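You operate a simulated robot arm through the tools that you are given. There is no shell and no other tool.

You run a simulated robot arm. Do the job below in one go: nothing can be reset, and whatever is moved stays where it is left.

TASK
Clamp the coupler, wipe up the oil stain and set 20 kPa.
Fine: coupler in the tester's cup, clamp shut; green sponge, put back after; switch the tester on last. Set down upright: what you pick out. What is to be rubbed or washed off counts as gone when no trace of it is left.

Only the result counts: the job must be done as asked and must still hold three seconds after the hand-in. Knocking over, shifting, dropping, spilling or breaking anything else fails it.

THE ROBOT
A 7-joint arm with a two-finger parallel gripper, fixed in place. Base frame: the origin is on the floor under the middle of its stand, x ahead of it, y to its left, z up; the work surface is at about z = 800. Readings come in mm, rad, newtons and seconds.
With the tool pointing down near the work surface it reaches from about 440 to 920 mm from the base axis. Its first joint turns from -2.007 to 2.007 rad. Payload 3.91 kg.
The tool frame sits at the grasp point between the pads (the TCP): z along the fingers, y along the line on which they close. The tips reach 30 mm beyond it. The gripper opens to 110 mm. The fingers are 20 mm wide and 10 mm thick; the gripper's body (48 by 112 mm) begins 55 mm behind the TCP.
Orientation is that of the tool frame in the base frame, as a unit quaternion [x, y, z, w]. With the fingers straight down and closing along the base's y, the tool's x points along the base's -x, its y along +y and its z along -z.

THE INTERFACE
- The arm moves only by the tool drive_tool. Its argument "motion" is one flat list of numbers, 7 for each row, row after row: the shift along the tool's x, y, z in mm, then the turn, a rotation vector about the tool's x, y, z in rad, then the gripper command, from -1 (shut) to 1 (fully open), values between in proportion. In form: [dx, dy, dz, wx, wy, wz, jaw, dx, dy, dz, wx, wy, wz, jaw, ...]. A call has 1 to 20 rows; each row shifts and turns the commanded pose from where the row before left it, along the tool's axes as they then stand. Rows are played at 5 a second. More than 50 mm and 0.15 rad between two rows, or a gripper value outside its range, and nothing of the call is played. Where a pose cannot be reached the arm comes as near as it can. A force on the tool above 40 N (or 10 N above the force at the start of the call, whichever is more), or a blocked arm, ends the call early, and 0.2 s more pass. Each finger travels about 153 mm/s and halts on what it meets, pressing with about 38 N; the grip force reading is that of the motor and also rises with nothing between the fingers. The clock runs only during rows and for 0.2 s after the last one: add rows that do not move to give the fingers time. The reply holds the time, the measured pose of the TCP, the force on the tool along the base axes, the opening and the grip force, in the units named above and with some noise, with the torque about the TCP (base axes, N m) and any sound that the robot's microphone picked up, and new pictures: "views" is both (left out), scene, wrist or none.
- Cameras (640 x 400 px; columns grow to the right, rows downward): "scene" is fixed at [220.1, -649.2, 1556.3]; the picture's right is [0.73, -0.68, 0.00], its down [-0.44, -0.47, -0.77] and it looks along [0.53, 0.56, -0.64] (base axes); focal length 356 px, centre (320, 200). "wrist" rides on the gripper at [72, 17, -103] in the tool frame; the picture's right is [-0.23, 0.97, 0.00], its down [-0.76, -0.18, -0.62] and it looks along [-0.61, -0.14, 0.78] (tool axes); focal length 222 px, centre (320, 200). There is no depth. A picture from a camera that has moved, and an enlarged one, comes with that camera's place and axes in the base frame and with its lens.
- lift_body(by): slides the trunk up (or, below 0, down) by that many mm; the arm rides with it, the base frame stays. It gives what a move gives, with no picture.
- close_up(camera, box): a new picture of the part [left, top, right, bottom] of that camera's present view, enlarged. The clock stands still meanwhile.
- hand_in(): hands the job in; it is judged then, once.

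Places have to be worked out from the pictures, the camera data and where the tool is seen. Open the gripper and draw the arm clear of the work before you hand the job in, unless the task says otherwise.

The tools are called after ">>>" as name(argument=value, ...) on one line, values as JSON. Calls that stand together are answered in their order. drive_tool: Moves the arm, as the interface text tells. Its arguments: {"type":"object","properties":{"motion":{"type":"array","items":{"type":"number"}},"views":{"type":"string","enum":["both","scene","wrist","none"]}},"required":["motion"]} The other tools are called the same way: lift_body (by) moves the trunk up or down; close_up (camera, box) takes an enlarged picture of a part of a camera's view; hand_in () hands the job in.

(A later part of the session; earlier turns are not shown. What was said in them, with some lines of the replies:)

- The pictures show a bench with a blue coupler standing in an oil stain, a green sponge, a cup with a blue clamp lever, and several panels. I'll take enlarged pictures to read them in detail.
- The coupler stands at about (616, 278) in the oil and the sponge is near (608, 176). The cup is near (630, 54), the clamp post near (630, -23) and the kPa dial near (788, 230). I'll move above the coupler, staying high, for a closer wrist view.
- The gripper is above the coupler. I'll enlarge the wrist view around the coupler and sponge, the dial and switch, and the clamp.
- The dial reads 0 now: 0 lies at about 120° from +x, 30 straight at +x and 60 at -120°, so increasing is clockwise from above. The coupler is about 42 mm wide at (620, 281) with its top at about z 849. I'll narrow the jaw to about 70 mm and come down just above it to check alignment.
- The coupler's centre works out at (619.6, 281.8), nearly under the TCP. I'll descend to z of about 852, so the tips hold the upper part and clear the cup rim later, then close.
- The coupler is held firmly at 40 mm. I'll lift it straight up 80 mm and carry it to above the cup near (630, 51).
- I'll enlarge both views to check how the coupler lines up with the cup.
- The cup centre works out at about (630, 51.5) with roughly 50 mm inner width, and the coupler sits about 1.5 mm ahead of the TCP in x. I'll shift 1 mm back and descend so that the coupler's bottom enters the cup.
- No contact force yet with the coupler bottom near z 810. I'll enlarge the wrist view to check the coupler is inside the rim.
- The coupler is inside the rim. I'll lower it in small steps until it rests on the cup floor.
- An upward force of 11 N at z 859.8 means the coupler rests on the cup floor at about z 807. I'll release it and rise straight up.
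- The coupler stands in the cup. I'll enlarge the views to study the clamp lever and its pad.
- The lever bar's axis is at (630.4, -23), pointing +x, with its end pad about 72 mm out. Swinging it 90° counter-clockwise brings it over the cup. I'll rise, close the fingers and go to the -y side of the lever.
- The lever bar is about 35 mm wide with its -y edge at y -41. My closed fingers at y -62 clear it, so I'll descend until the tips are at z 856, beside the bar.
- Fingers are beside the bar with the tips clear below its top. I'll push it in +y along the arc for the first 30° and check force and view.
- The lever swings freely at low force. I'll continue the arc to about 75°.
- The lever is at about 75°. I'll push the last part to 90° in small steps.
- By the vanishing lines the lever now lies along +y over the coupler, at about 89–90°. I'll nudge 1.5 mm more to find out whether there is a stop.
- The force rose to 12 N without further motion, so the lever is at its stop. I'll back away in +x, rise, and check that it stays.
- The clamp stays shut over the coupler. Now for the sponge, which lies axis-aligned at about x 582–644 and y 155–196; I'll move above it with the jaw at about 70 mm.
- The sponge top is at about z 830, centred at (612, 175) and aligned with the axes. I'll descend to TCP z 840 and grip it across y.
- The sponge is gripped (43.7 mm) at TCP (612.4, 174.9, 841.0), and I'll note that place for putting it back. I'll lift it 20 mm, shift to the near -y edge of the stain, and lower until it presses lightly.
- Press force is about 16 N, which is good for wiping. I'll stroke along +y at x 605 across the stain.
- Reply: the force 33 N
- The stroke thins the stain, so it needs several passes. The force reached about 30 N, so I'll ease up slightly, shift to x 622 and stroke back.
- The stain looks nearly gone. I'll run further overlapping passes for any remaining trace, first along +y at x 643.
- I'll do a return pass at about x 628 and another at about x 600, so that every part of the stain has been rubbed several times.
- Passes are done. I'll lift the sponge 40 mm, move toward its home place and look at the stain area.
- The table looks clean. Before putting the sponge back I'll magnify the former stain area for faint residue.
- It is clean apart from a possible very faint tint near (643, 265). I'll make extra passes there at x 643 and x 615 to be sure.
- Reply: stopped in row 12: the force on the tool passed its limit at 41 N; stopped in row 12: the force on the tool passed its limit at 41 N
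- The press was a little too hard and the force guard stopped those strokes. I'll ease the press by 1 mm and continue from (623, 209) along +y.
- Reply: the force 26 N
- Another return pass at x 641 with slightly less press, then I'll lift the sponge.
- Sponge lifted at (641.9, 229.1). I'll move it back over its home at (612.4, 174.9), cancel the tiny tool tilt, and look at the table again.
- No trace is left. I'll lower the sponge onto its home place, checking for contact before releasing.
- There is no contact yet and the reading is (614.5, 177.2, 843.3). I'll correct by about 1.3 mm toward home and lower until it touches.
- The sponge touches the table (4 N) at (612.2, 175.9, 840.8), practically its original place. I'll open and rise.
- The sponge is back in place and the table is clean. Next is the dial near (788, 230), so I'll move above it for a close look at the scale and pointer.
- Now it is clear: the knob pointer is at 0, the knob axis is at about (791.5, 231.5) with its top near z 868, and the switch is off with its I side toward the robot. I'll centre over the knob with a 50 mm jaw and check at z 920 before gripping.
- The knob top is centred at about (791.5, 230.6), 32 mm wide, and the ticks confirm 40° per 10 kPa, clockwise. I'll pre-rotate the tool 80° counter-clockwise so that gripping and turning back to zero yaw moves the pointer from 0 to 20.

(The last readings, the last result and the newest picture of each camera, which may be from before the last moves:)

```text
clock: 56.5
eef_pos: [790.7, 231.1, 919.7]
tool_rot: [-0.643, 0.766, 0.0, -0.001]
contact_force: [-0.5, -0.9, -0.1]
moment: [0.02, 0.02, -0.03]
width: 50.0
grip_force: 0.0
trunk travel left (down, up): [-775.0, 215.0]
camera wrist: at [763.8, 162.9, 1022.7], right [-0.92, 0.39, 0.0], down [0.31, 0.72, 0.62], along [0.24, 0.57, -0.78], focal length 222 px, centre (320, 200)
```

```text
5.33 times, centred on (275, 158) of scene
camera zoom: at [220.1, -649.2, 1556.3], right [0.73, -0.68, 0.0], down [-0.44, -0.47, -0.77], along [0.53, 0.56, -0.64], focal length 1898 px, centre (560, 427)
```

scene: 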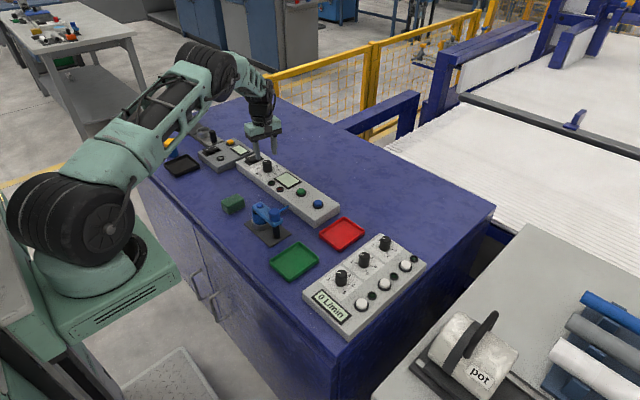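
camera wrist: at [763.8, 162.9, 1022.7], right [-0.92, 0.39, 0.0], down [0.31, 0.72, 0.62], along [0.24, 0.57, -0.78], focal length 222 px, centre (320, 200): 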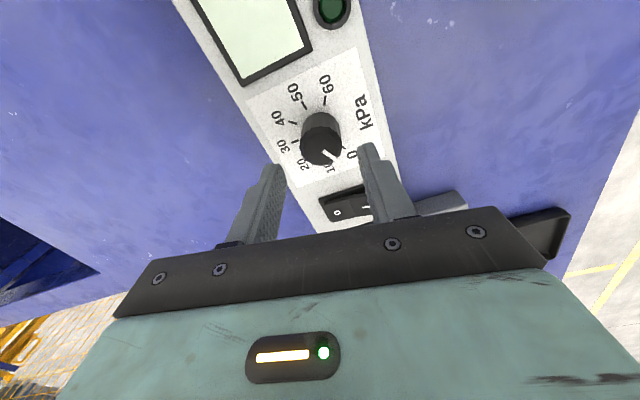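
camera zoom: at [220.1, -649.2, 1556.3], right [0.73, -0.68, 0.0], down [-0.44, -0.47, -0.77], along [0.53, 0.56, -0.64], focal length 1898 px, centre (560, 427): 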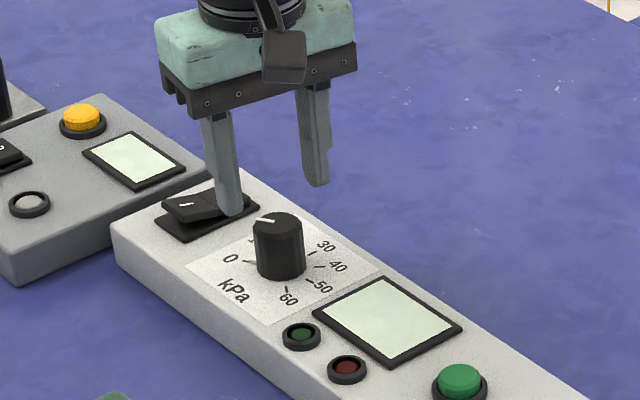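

The tool is turned 80° and the knob centre reads (791.8, 230.2), right under the TCP. I'll descend to z 876, with the tips above the panel and the pointer nub, then close on the knob.

>>> drive_tool(motion=[0, -0.3, 15, 0, 0, 0, -0.09, 0, 0, 15, 0, 0, 0, -0.09, 0, 0, 13, 0, 0, 0, -0.09, 0, 0, 0, 0, 0, 0, -0.09, 0, 0, 0, 0, 0, 0, -0.3, 0, 0, 0, 0, 0, 0, -0.4, 0, 0, 0, 0, 0, 0, -0.5, 0, 0, 0, 0, 0, 0, -0.5], views="both")

>>> close_up(camera="scene", box=[225, 120, 325, 195])

```text
clock: 58.4
eef_pos: [790.8, 231.3, 876.2]
tool_rot: [-0.643, 0.766, -0.001, -0.001]
contact_force: [-8.0, -0.7, 0.7]
moment: [-0.22, 0.21, -0.09]
width: 31.0
grip_force: 45.3
trunk travel left (down, up): [-775.0, 215.0]
camera wrist: at [763.0, 163.6, 979.9], right [-0.92, 0.39, 0.0], down [0.31, 0.72, 0.62], along [0.24, 0.57, -0.78], focal length 222 px, centre (320, 200)
```

scene: 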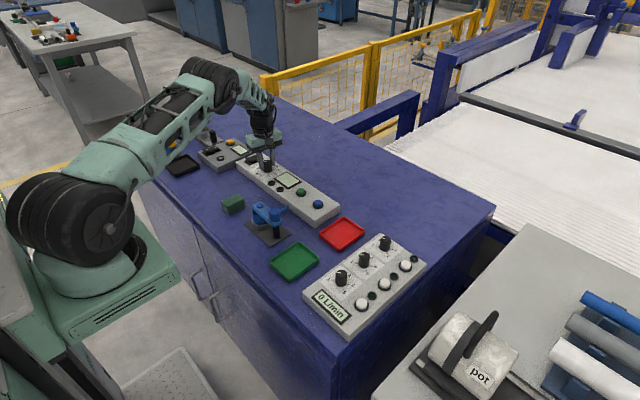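
wrist: 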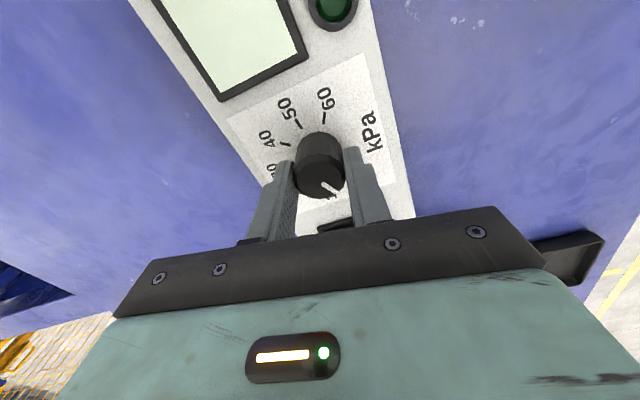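

```text
5.33 times, centred on (275, 158) of scene
camera zoom: at [220.1, -649.2, 1556.3], right [0.73, -0.68, 0.0], down [-0.44, -0.47, -0.77], along [0.53, 0.56, -0.64], focal length 1898 px, centre (560, 427)
```

zoom: 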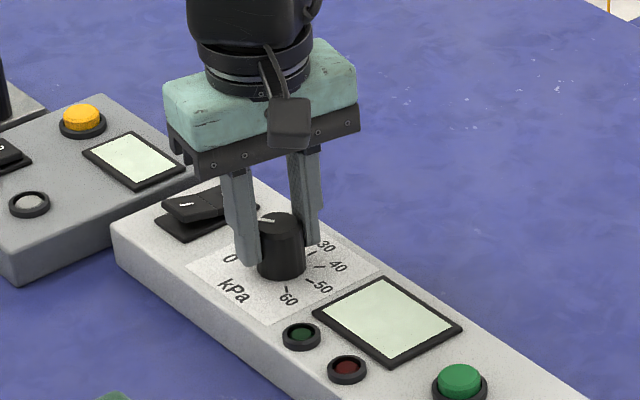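

The knob is gripped (31 mm) with a small side force. I'll ease 0.5 mm toward -x and turn clockwise by the first 40°.

>>> drive_tool(motion=[0, 0.5, 0, 0, 0, 0.13963, -0.5, 0, 0, 0, 0, 0, 0.13963, -0.5, 0, 0, 0, 0, 0, 0.13963, -0.5, 0, 0, 0, 0, 0, 0.13963, -0.5, 0, 0, 0, 0, 0, 0.13963, -0.5, 0, 0, 0, 0, 0, 0, -0.5], views="both")

>>> close_up(camera="wrist", box=[220, 60, 440, 220])

>>> close_up(camera="scene", box=[225, 120, 325, 195])

```text
clock: 59.8
eef_pos: [791.7, 231.5, 876.3]
tool_rot: [-0.341, 0.94, -0.001, 0.0]
contact_force: [-0.7, 1.4, -2.2]
moment: [-0.14, 0.69, 0.02]
width: 31.0
grip_force: 44.9
trunk travel left (down, up): [-775.0, 215.0]
camera wrist: at [726.6, 197.9, 979.8], right [-0.45, 0.89, 0.0], down [0.7, 0.35, 0.62], along [0.56, 0.28, -0.78], focal length 222 px, centre (320, 200)
```

scene: 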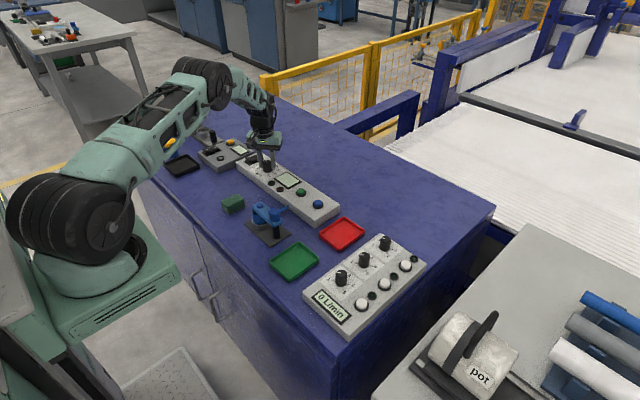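
wrist: 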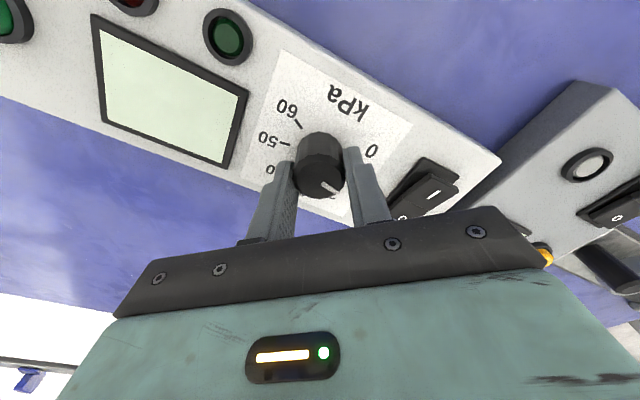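

```text
2.50 times, centred on (330, 140) of wrist
camera zoom: at [726.6, 197.9, 979.8], right [-0.45, 0.89, 0.0], down [0.7, 0.35, 0.62], along [0.56, 0.28, -0.78], focal length 555 px, centre (295, 350)
```

zoom: 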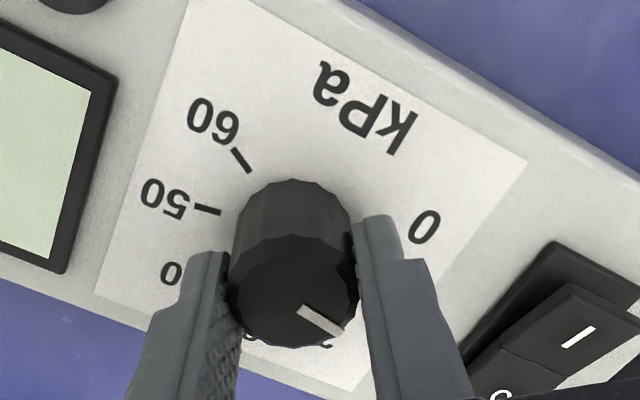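

```text
5.33 times, centred on (275, 158) of scene
camera zoom: at [220.1, -649.2, 1556.3], right [0.73, -0.68, 0.0], down [-0.44, -0.47, -0.77], along [0.53, 0.56, -0.64], focal length 1898 px, centre (560, 427)
```

zoom: 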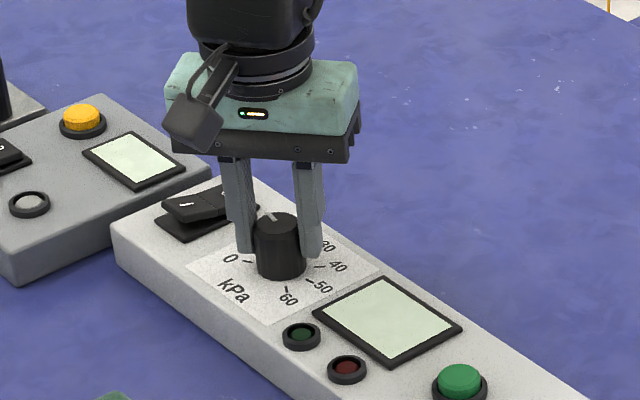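

The knob follows the gripper without slipping, at about 10 kPa now. I'll turn the remaining 40°.

>>> drive_tool(motion=[0, 0, 0, 0, 0, 0.13963, -0.5, 0, 0, 0, 0, 0, 0.13963, -0.5, 0, 0, 0, 0, 0, 0.13963, -0.5, 0, 0, 0, 0, 0, 0.13963, -0.5, 0, 0, 0, 0, 0, 0.13963, -0.5, 0, 0, 0, 0, 0, 0, -0.5], views="both")

>>> close_up(camera="wrist", box=[220, 60, 440, 220])

>>> close_up(camera="scene", box=[225, 120, 325, 195])

```text
clock: 61.1
eef_pos: [792.8, 230.9, 876.6]
tool_rot: [0.002, 1.0, -0.002, 0.001]
contact_force: [7.0, -6.0, 2.6]
moment: [0.26, 0.97, 0.02]
width: 31.4
grip_force: 45.4
trunk travel left (down, up): [-775.0, 215.0]
camera wrist: at [721.0, 247.4, 979.7], right [0.23, 0.97, 0.0], down [0.76, -0.18, 0.62], along [0.61, -0.15, -0.78], focal length 222 px, centre (320, 200)
```

scene: 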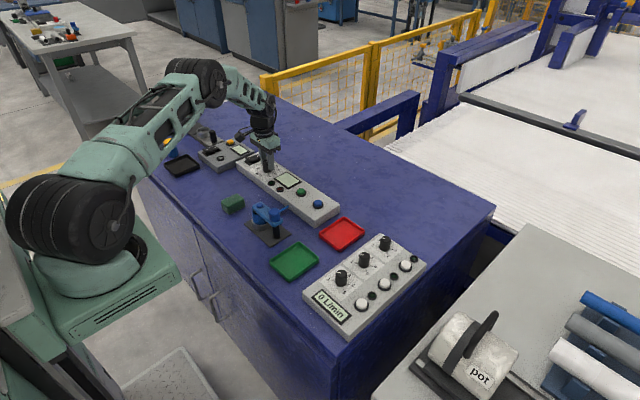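
wrist: 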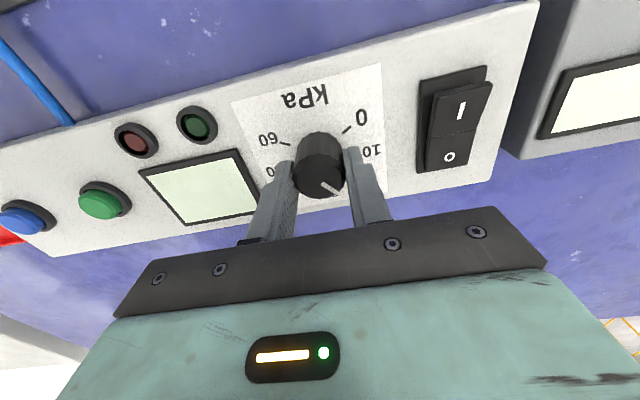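

```text
2.50 times, centred on (330, 140) of wrist
camera zoom: at [721.0, 247.4, 979.7], right [0.23, 0.97, 0.0], down [0.76, -0.18, 0.62], along [0.61, -0.15, -0.78], focal length 555 px, centre (295, 350)
```

zoom: 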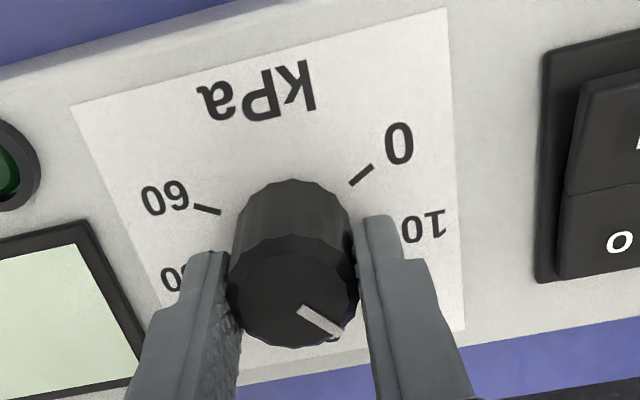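

```text
5.33 times, centred on (275, 158) of scene
camera zoom: at [220.1, -649.2, 1556.3], right [0.73, -0.68, 0.0], down [-0.44, -0.47, -0.77], along [0.53, 0.56, -0.64], focal length 1898 px, centre (560, 427)
```

zoom: 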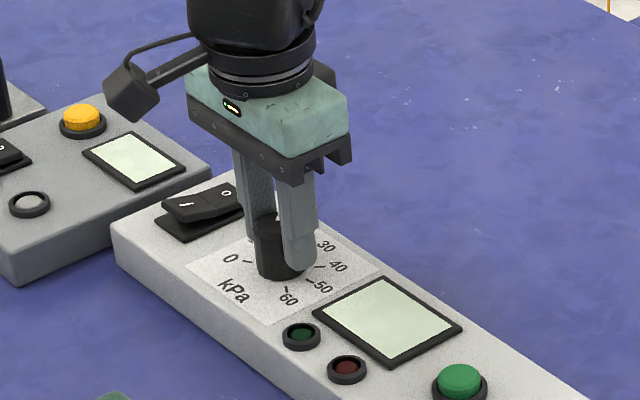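

The tool is back at zero yaw, so the knob has turned 80°. I'll open, rise 60 mm and check where the pointer is.

>>> drive_tool(motion=[0, 0, 0, 0, 0, 0, -0.3, 0, 0, 0, 0, 0, 0, -0.09, 0, 0, 0, 0, 0, 0, -0.09, 0, 0, -20, 0, 0, 0, -0.09, 0, 0, -25, 0, 0, 0, -0.09, 0, 0, -40, 0, 0, 0, -0.09, 0, 0, -30, 0, 0, 0, -0.09, 0, 0, 0, 0, 0, 0, -0.09], views="both")

>>> close_up(camera="wrist", box=[250, 50, 410, 170])

>>> close_up(camera="scene", box=[235, 145, 305, 190])

```text
clock: 63.0
eef_pos: [791.5, 231.5, 990.7]
tool_rot: [0.0, 1.0, -0.001, 0.0]
contact_force: [-0.6, -0.5, 0.4]
moment: [-0.02, -0.04, 0.02]
width: 50.1
grip_force: 0.1
trunk travel left (down, up): [-775.0, 215.0]
camera wrist: at [720.3, 248.0, 1094.8], right [0.23, 0.97, 0.0], down [0.76, -0.18, 0.62], along [0.61, -0.14, -0.78], focal length 222 px, centre (320, 200)
```

scene: 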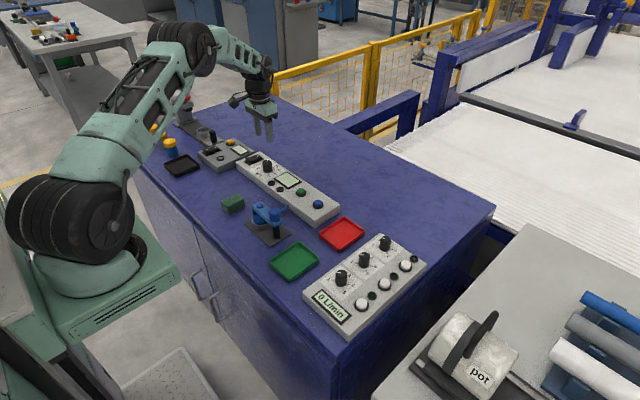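
wrist: 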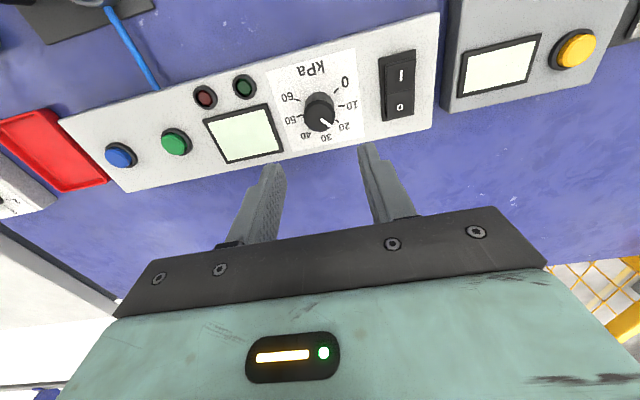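

```text
3.33 times, centred on (330, 110) of wrist
camera zoom: at [720.3, 248.0, 1094.8], right [0.23, 0.97, 0.0], down [0.76, -0.18, 0.62], along [0.61, -0.14, -0.78], focal length 740 px, centre (287, 500)
```

zoom: 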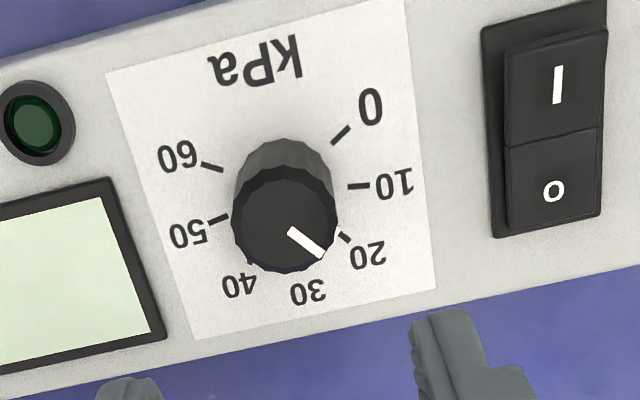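

```text
8.89 times, centred on (270, 168) of scene
camera zoom: at [220.1, -649.2, 1556.3], right [0.73, -0.68, 0.0], down [-0.44, -0.47, -0.77], along [0.53, 0.56, -0.64], focal length 3163 px, centre (764, 489)
```

zoom: 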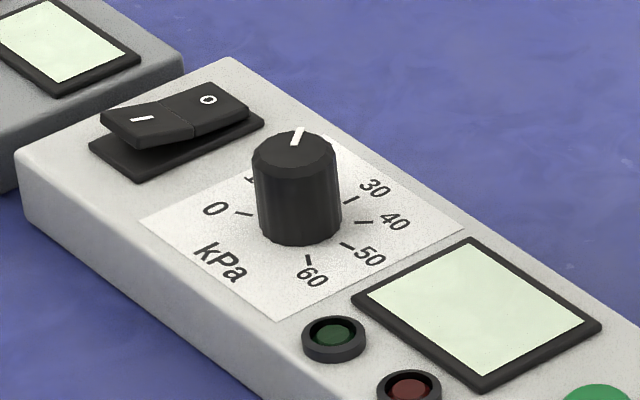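

The pointer now stands at the 20 tick: by measurement about 38°, and the 20 tick lies about 80° from the 0 tick. The switch's raised I end is at about x 762–790, y 316, z 850. I'll close the fingers and move above the I end.

>>> drive_tool(motion=[6.8, 28.2, 20, 0, 0, 0, -1, 6.8, 28.2, 30, 0, 0, 0, -1, 6.9, 28.2, 32, 0, 0, 0, -1, 0, 0, 0, 0, 0, 0, -1], views="both")

>>> close_up(camera="wrist", box=[240, 60, 420, 200])

>>> close_up(camera="scene", box=[215, 120, 305, 185])

```text
clock: 64.0
eef_pos: [770.6, 315.9, 909.3]
tool_rot: [0.001, 1.0, -0.001, 0.0]
contact_force: [-0.6, 0.2, -0.1]
moment: [-0.01, 0.01, 0.01]
width: 0.0
grip_force: 37.0
trunk travel left (down, up): [-775.0, 215.0]
camera wrist: at [699.8, 332.9, 1013.0], right [0.23, 0.97, 0.0], down [0.76, -0.18, 0.62], along [0.61, -0.14, -0.78], focal length 222 px, centre (320, 200)
```

scene: 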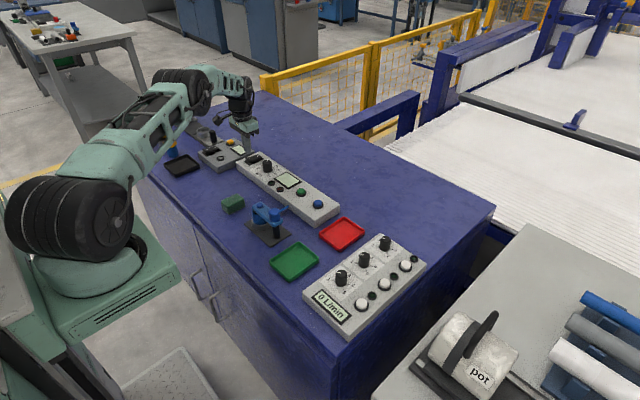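
wrist: 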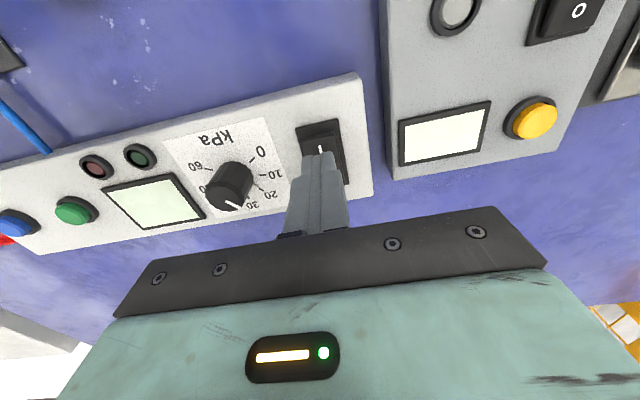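

```text
2.86 times, centred on (330, 130) of wrist
camera zoom: at [699.8, 332.9, 1013.0], right [0.23, 0.97, 0.0], down [0.76, -0.18, 0.62], along [0.61, -0.14, -0.78], focal length 635 px, centre (291, 400)
```

zoom: 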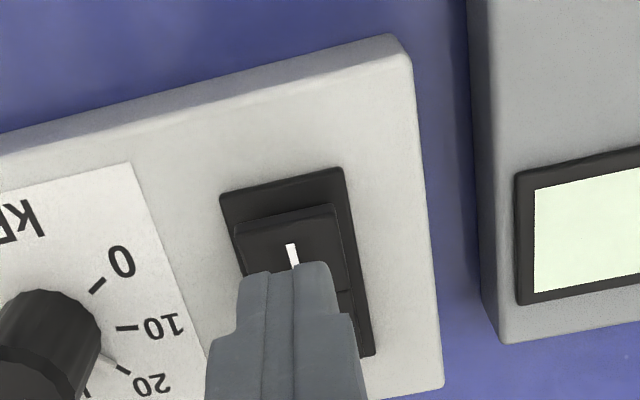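

```text
6.15 times, centred on (260, 152) of scene
camera zoom: at [220.1, -649.2, 1556.3], right [0.73, -0.68, 0.0], down [-0.44, -0.47, -0.77], along [0.53, 0.56, -0.64], focal length 2190 px, centre (689, 492)
```

zoom: 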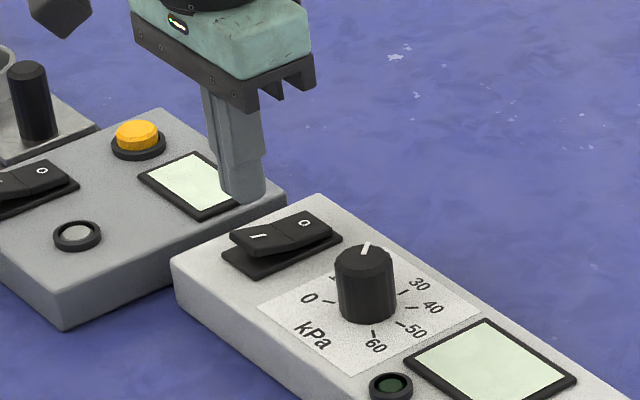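

The tool is above the I half of the tester's switch, and the knob's base mark also points at the 20 tick. I'll descend close to the rocker, then press in small steps.

>>> drive_tool(motion=[-0.5, -0.3, 13, 0, 0, 0, -1, 0, 0, 12, 0, 0, 0, -1, 0, 0, 2, 0, 0, 0, -1, 0, 0, 2, 0, 0, 0, -1, 0, 0, 2, 0, 0, 0, -1, 0, 0, 0, 0, 0, 0, -1], views="both")

>>> close_up(camera="scene", box=[215, 120, 305, 185])

```text
clock: 65.3
eef_pos: [770.9, 314.4, 877.6]
tool_rot: [0.0, 1.0, -0.001, 0.001]
contact_force: [0.1, 0.5, 0.0]
moment: [0.04, 0.02, 0.02]
width: 0.0
grip_force: 38.3
trunk travel left (down, up): [-775.0, 215.0]
camera wrist: at [700.2, 332.5, 981.6], right [0.23, 0.97, 0.0], down [0.76, -0.18, 0.62], along [0.61, -0.14, -0.78], focal length 222 px, centre (320, 200)
```

scene: 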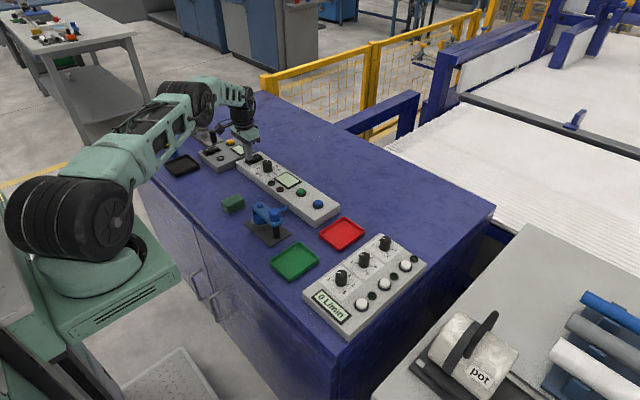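
wrist: 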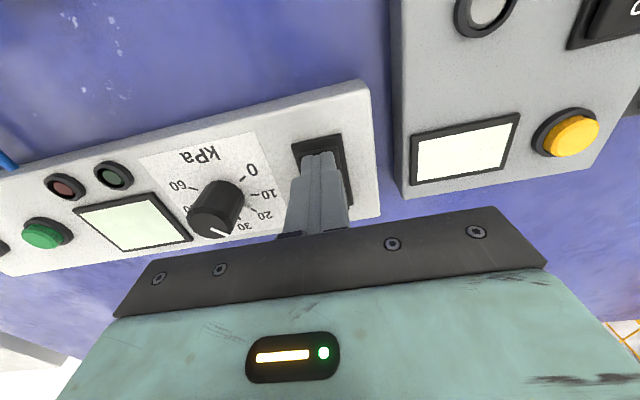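

```text
6.15 times, centred on (260, 152) of scene
camera zoom: at [220.1, -649.2, 1556.3], right [0.73, -0.68, 0.0], down [-0.44, -0.47, -0.77], along [0.53, 0.56, -0.64], focal length 2190 px, centre (689, 492)
```

zoom: 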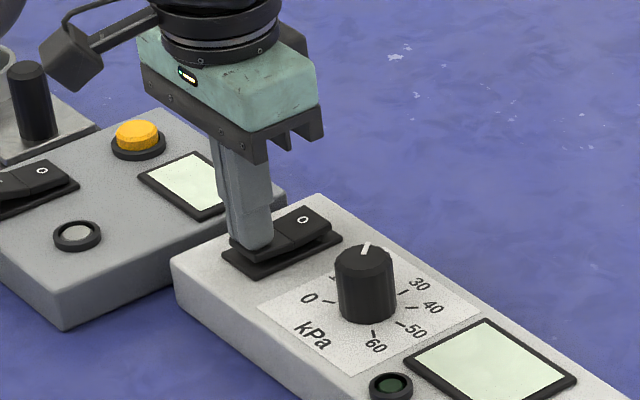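

The tips are just above the I half and there is no contact yet. I'll keep pressing down in 2 mm steps.

>>> drive_tool(motion=[0, 0, 2, 0, 0, 0, -1, 0, 0, 2, 0, 0, 0, -1, 0, 0, 0, 0, 0, 0, -1], views="none")

```text
clock: 66.2
eef_pos: [770.6, 314.4, 876.2]
tool_rot: [0.0, 1.0, 0.0, 0.002]
contact_force: [-6.1, -4.4, 20.7]
moment: [-0.13, -0.08, 0.06]
width: 0.0
grip_force: 37.6
trunk travel left (down, up): [-775.0, 215.0]
```

There is contact at 21 N with no click yet. I'll look at how the finger sits on the rocker.

>>> close_up(camera="scene", box=[235, 140, 285, 172])

>>> close_up(camera="wrist", box=[240, 100, 400, 240])

```text
12.50 times, centred on (260, 156) of scene
camera zoom: at [220.1, -649.2, 1556.3], right [0.73, -0.68, 0.0], down [-0.44, -0.47, -0.77], along [0.53, 0.56, -0.64], focal length 4449 px, centre (1070, 750)
```

zoom: 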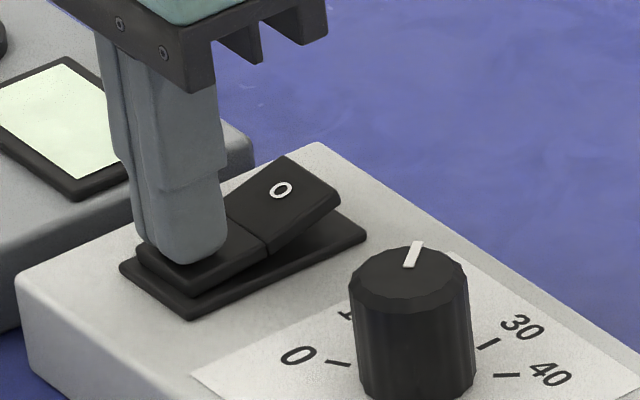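

```text
2.86 times, centred on (320, 170) of wrist
camera zoom: at [699.9, 332.2, 979.6], right [0.23, 0.97, 0.0], down [0.76, -0.18, 0.63], along [0.61, -0.14, -0.78], focal length 635 px, centre (320, 286)
```

zoom: 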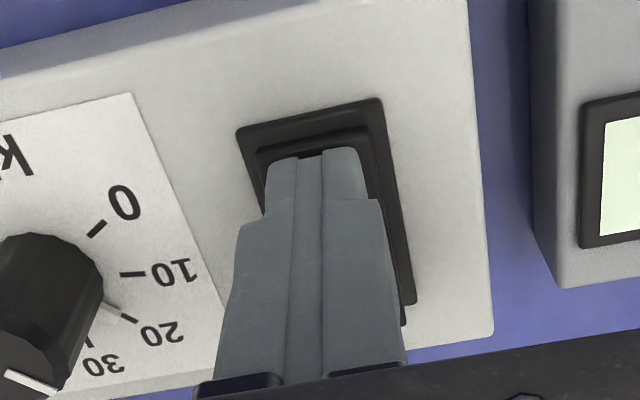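

The rocker has tipped over: the O half is raised and the I half is down. I'll rise and check the display.

>>> drive_tool(motion=[0, 0, -10, 0, 0, 0, -1, 0, 0, -30, 0, 0, 0, -1, 0, 0, -45, 0, 0, 0, -1, 13, -40, -25, 0, 0, 0, -1, 13, -40, -15, 0, 0, 0, -1, 0, 0, 0, 0, 0, 0, -1], views="both")

>>> close_up(camera="scene", box=[230, 140, 320, 200])

>>> close_up(camera="wrist", box=[180, 60, 460, 230])

```text
clock: 67.5
eef_pos: [745.4, 236.1, 999.4]
tool_rot: [0.001, 1.0, -0.001, -0.001]
contact_force: [-0.3, 0.2, -0.1]
moment: [0.01, 0.0, 0.02]
width: 0.2
grip_force: 37.9
trunk travel left (down, up): [-775.0, 215.0]
camera wrist: at [673.9, 253.1, 1102.9], right [0.23, 0.97, 0.0], down [0.76, -0.18, 0.62], along [0.61, -0.14, -0.78], focal length 222 px, centre (320, 200)
```

scene: 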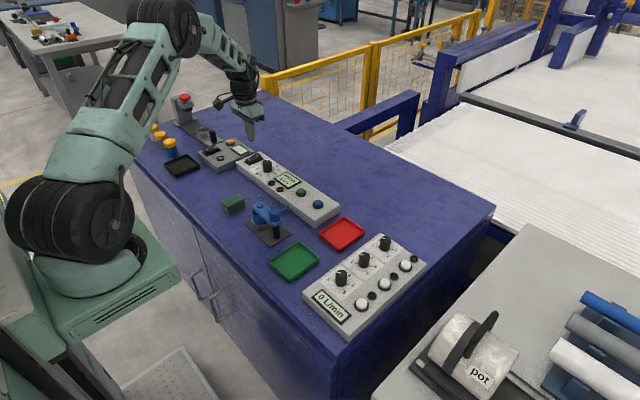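
wrist: 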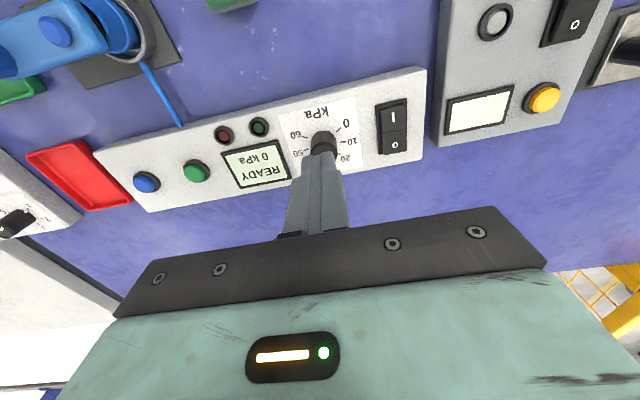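

```text
6.67 times, centred on (275, 170) of scene
camera zoom: at [220.1, -649.2, 1556.3], right [0.73, -0.68, 0.0], down [-0.44, -0.47, -0.77], along [0.53, 0.56, -0.64], focal length 2373 px, centre (620, 400)
```

zoom: 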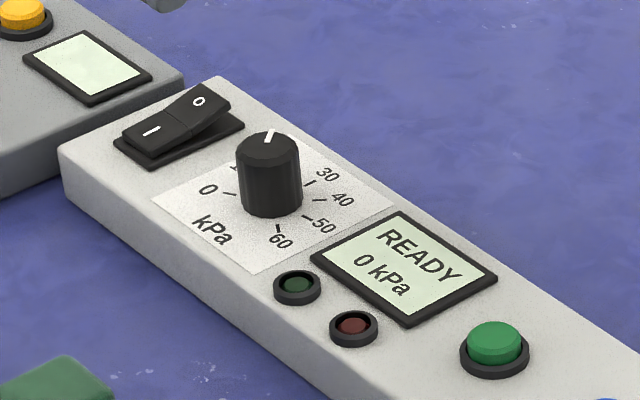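

```text
2.29 times, centred on (320, 145) of wrist
camera zoom: at [673.9, 253.1, 1102.9], right [0.23, 0.97, 0.0], down [0.76, -0.18, 0.62], along [0.61, -0.14, -0.78], focal length 508 px, centre (320, 326)
```

zoom: 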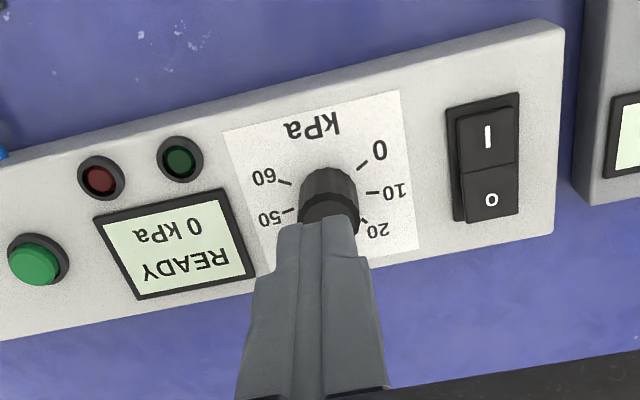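

The tester is on and shows READY, 0 kPa: no test is running, so this should be the actual pressure. I'll open the gripper, wait a moment and check the dial and display once more.

>>> drive_tool(motion=[0, 0, 0, 0, 0, 0, 0, -5, 0, -10, 0, 0, 0, 0.6, -5, 0, -10, 0, 0, 0, 1, 0, 0, 0, 0, 0, 0, 1, 0, 0, 0, 0, 0, 0, 1, 0, 0, 0, 0, 0, 0, 1, 0, 0, 0, 0, 0, 0, 1, 0, 0, 0, 0, 0, 0, 1], views="both")

>>> close_up(camera="wrist", box=[270, 90, 390, 190])

>>> close_up(camera="scene", box=[230, 140, 320, 200])

>>> close_up(camera="scene", box=[190, 165, 310, 250])

```text
clock: 69.3
eef_pos: [755.2, 236.7, 1019.9]
tool_rot: [0.0, 1.0, -0.001, 0.0]
contact_force: [-0.1, -0.1, -0.1]
moment: [0.02, 0.0, -0.02]
width: 110.1
grip_force: 0.0
trunk travel left (down, up): [-775.0, 215.0]
camera wrist: at [683.9, 253.4, 1123.0], right [0.23, 0.97, 0.0], down [0.76, -0.18, 0.62], along [0.61, -0.14, -0.78], focal length 222 px, centre (320, 200)
```

scene: 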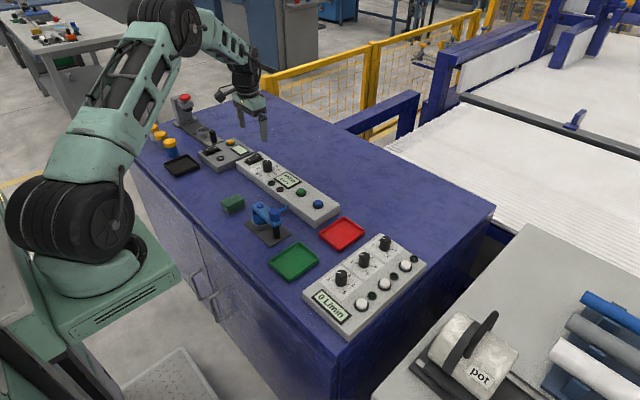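
wrist: 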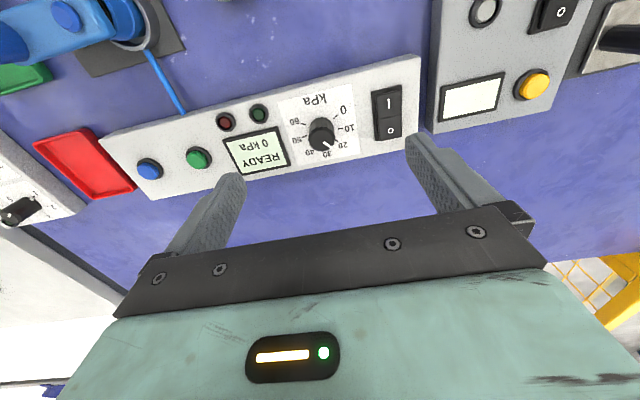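

```text
4.00 times, centred on (330, 140) of wrist
camera zoom: at [683.9, 253.4, 1123.0], right [0.23, 0.97, 0.0], down [0.76, -0.18, 0.62], along [0.61, -0.14, -0.78], focal length 888 px, centre (280, 440)
```

zoom: 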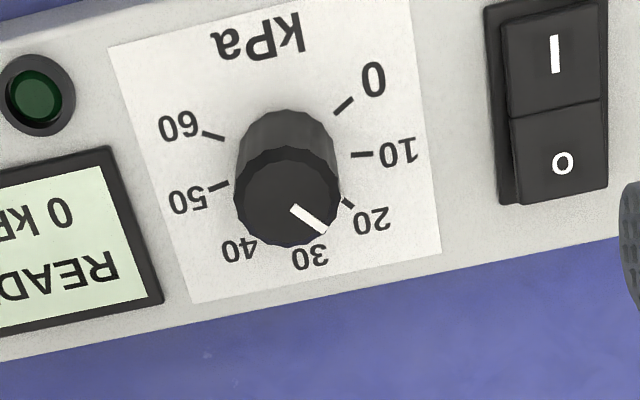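

```text
6.67 times, centred on (275, 170) of scene
camera zoom: at [220.1, -649.2, 1556.3], right [0.73, -0.68, 0.0], down [-0.44, -0.47, -0.77], along [0.53, 0.56, -0.64], focal length 2373 px, centre (620, 400)
```

zoom: 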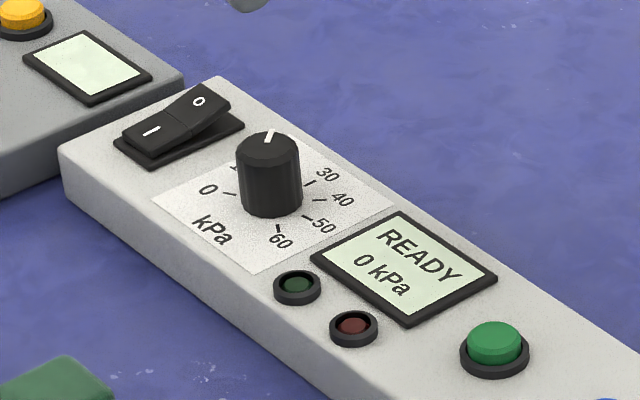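

```text
4.71 times, centred on (250, 208) of scene
camera zoom: at [220.1, -649.2, 1556.3], right [0.73, -0.68, 0.0], down [-0.44, -0.47, -0.77], along [0.53, 0.56, -0.64], focal length 1675 px, centre (649, 165)
```

zoom: 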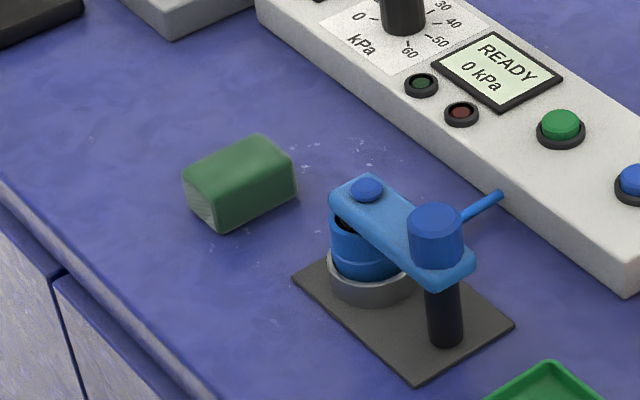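

The switch is on (I down), the pointer is along 40.6° and so at the 20 tick. The sponge is home, the clamp is shut over the coupler and the table is clean. I'll draw the arm up and back, clear of the work, before handing in.

>>> drive_tool(motion=[0, 0, -45, 0, 0, 0, 1, 0, 0, -45, 0, 0, 0, 1, 30, -20, -30, 0, 0, 0, 1, 40, -25, 0, 0, 0, 0, 1, 40, -25, 0, 0, 0, 0, 1, 40, -25, 0, 0, 0, 0, 1, 40, -25, 0, 0, 0, 0, 1, 0, 0, 0, 0, 0, 0, 1], views="both")

>>> close_up(camera="wrist", box=[240, 60, 560, 240])

>>> close_up(camera="scene", box=[140, 110, 360, 250])

```text
clock: 71.2
eef_pos: [564.4, 115.3, 1140.2]
tool_rot: [0.0, 1.0, -0.001, 0.0]
contact_force: [0.3, -0.5, 0.5]
moment: [0.01, 0.02, 0.03]
width: 110.0
grip_force: 0.1
trunk travel left (down, up): [-775.0, 215.0]
camera wrist: at [493.6, 133.2, 1243.5], right [0.23, 0.97, 0.0], down [0.76, -0.18, 0.62], along [0.61, -0.14, -0.78], focal length 222 px, centre (320, 200)
```

scene: 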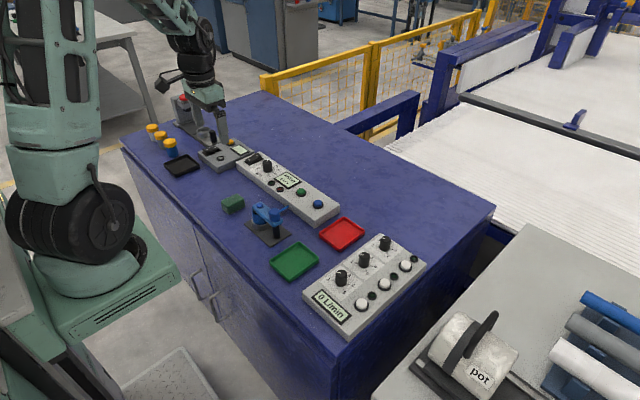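
wrist: 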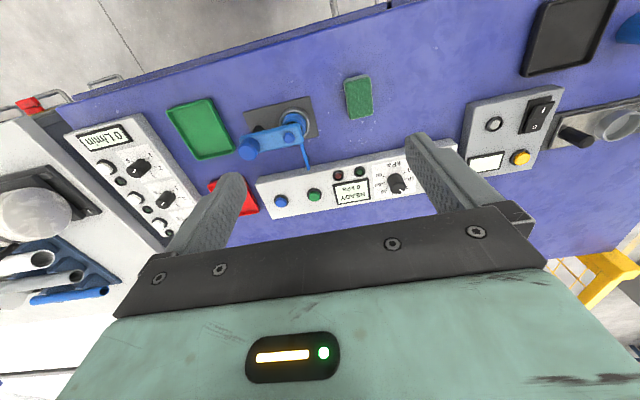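

```text
2.00 times, centred on (400, 150) of wrist
camera zoom: at [493.6, 133.2, 1243.5], right [0.23, 0.97, 0.0], down [0.76, -0.18, 0.62], along [0.61, -0.14, -0.78], focal length 444 px, centre (160, 300)
```

zoom: 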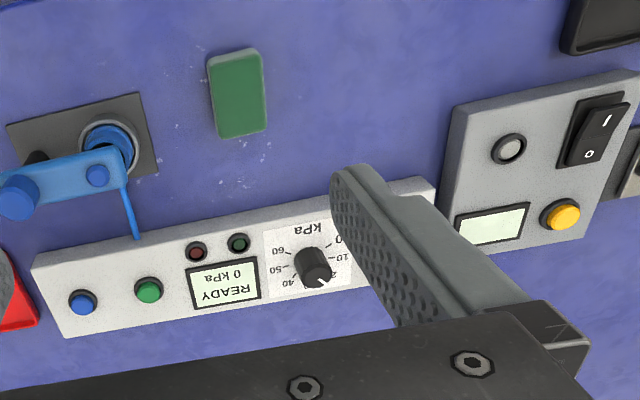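

```text
2.86 times, centred on (250, 180) of scene
camera zoom: at [220.1, -649.2, 1556.3], right [0.73, -0.68, 0.0], down [-0.44, -0.47, -0.77], along [0.53, 0.56, -0.64], focal length 1017 px, centre (520, 257)
```

zoom: 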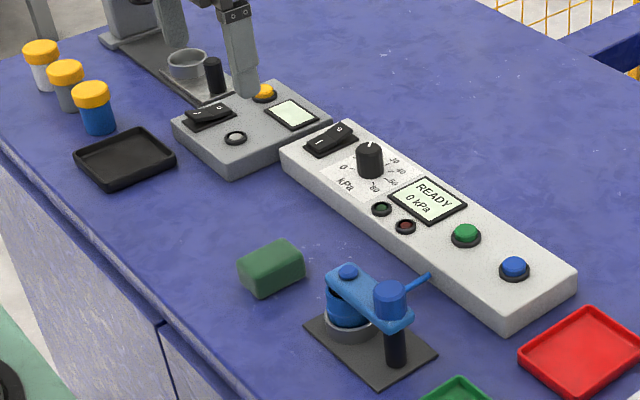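

The arm is clear and the gripper open. The coupler is clamped in the cup, the stain is gone, the sponge is back, the dial stands at 20 and the tester is on, so I'm handing in.

>>> hand_in()

```text
The job is handed in.
```

The job is handed in, and every part of it was done. I don't have the judge's result.

- **Coupler:** it stands upright in the tester's cup. The clamp lever is swung over it to its stop and stayed there when I let go.
- **Oil stain:** I wiped it with the green sponge until no trace showed in the enlarged pictures. The sponge is back where it was, to within about 1 mm.
- **Pressure:** I turned the dial from 0 to the 20 kPa mark. Measured from the pictures, the pointer reads about 20.
- **Tester:** I switched it on last. Its display shows "READY 0 kPa", which I take to be the actual pressure with no test running, since the dial itself is at 20.

During the extra wiping passes the force limit stopped two strokes at about 41 N. I eased off and finished the passes, and saw nothing else moved or knocked over. The gripper is open and the arm is clear of the work.
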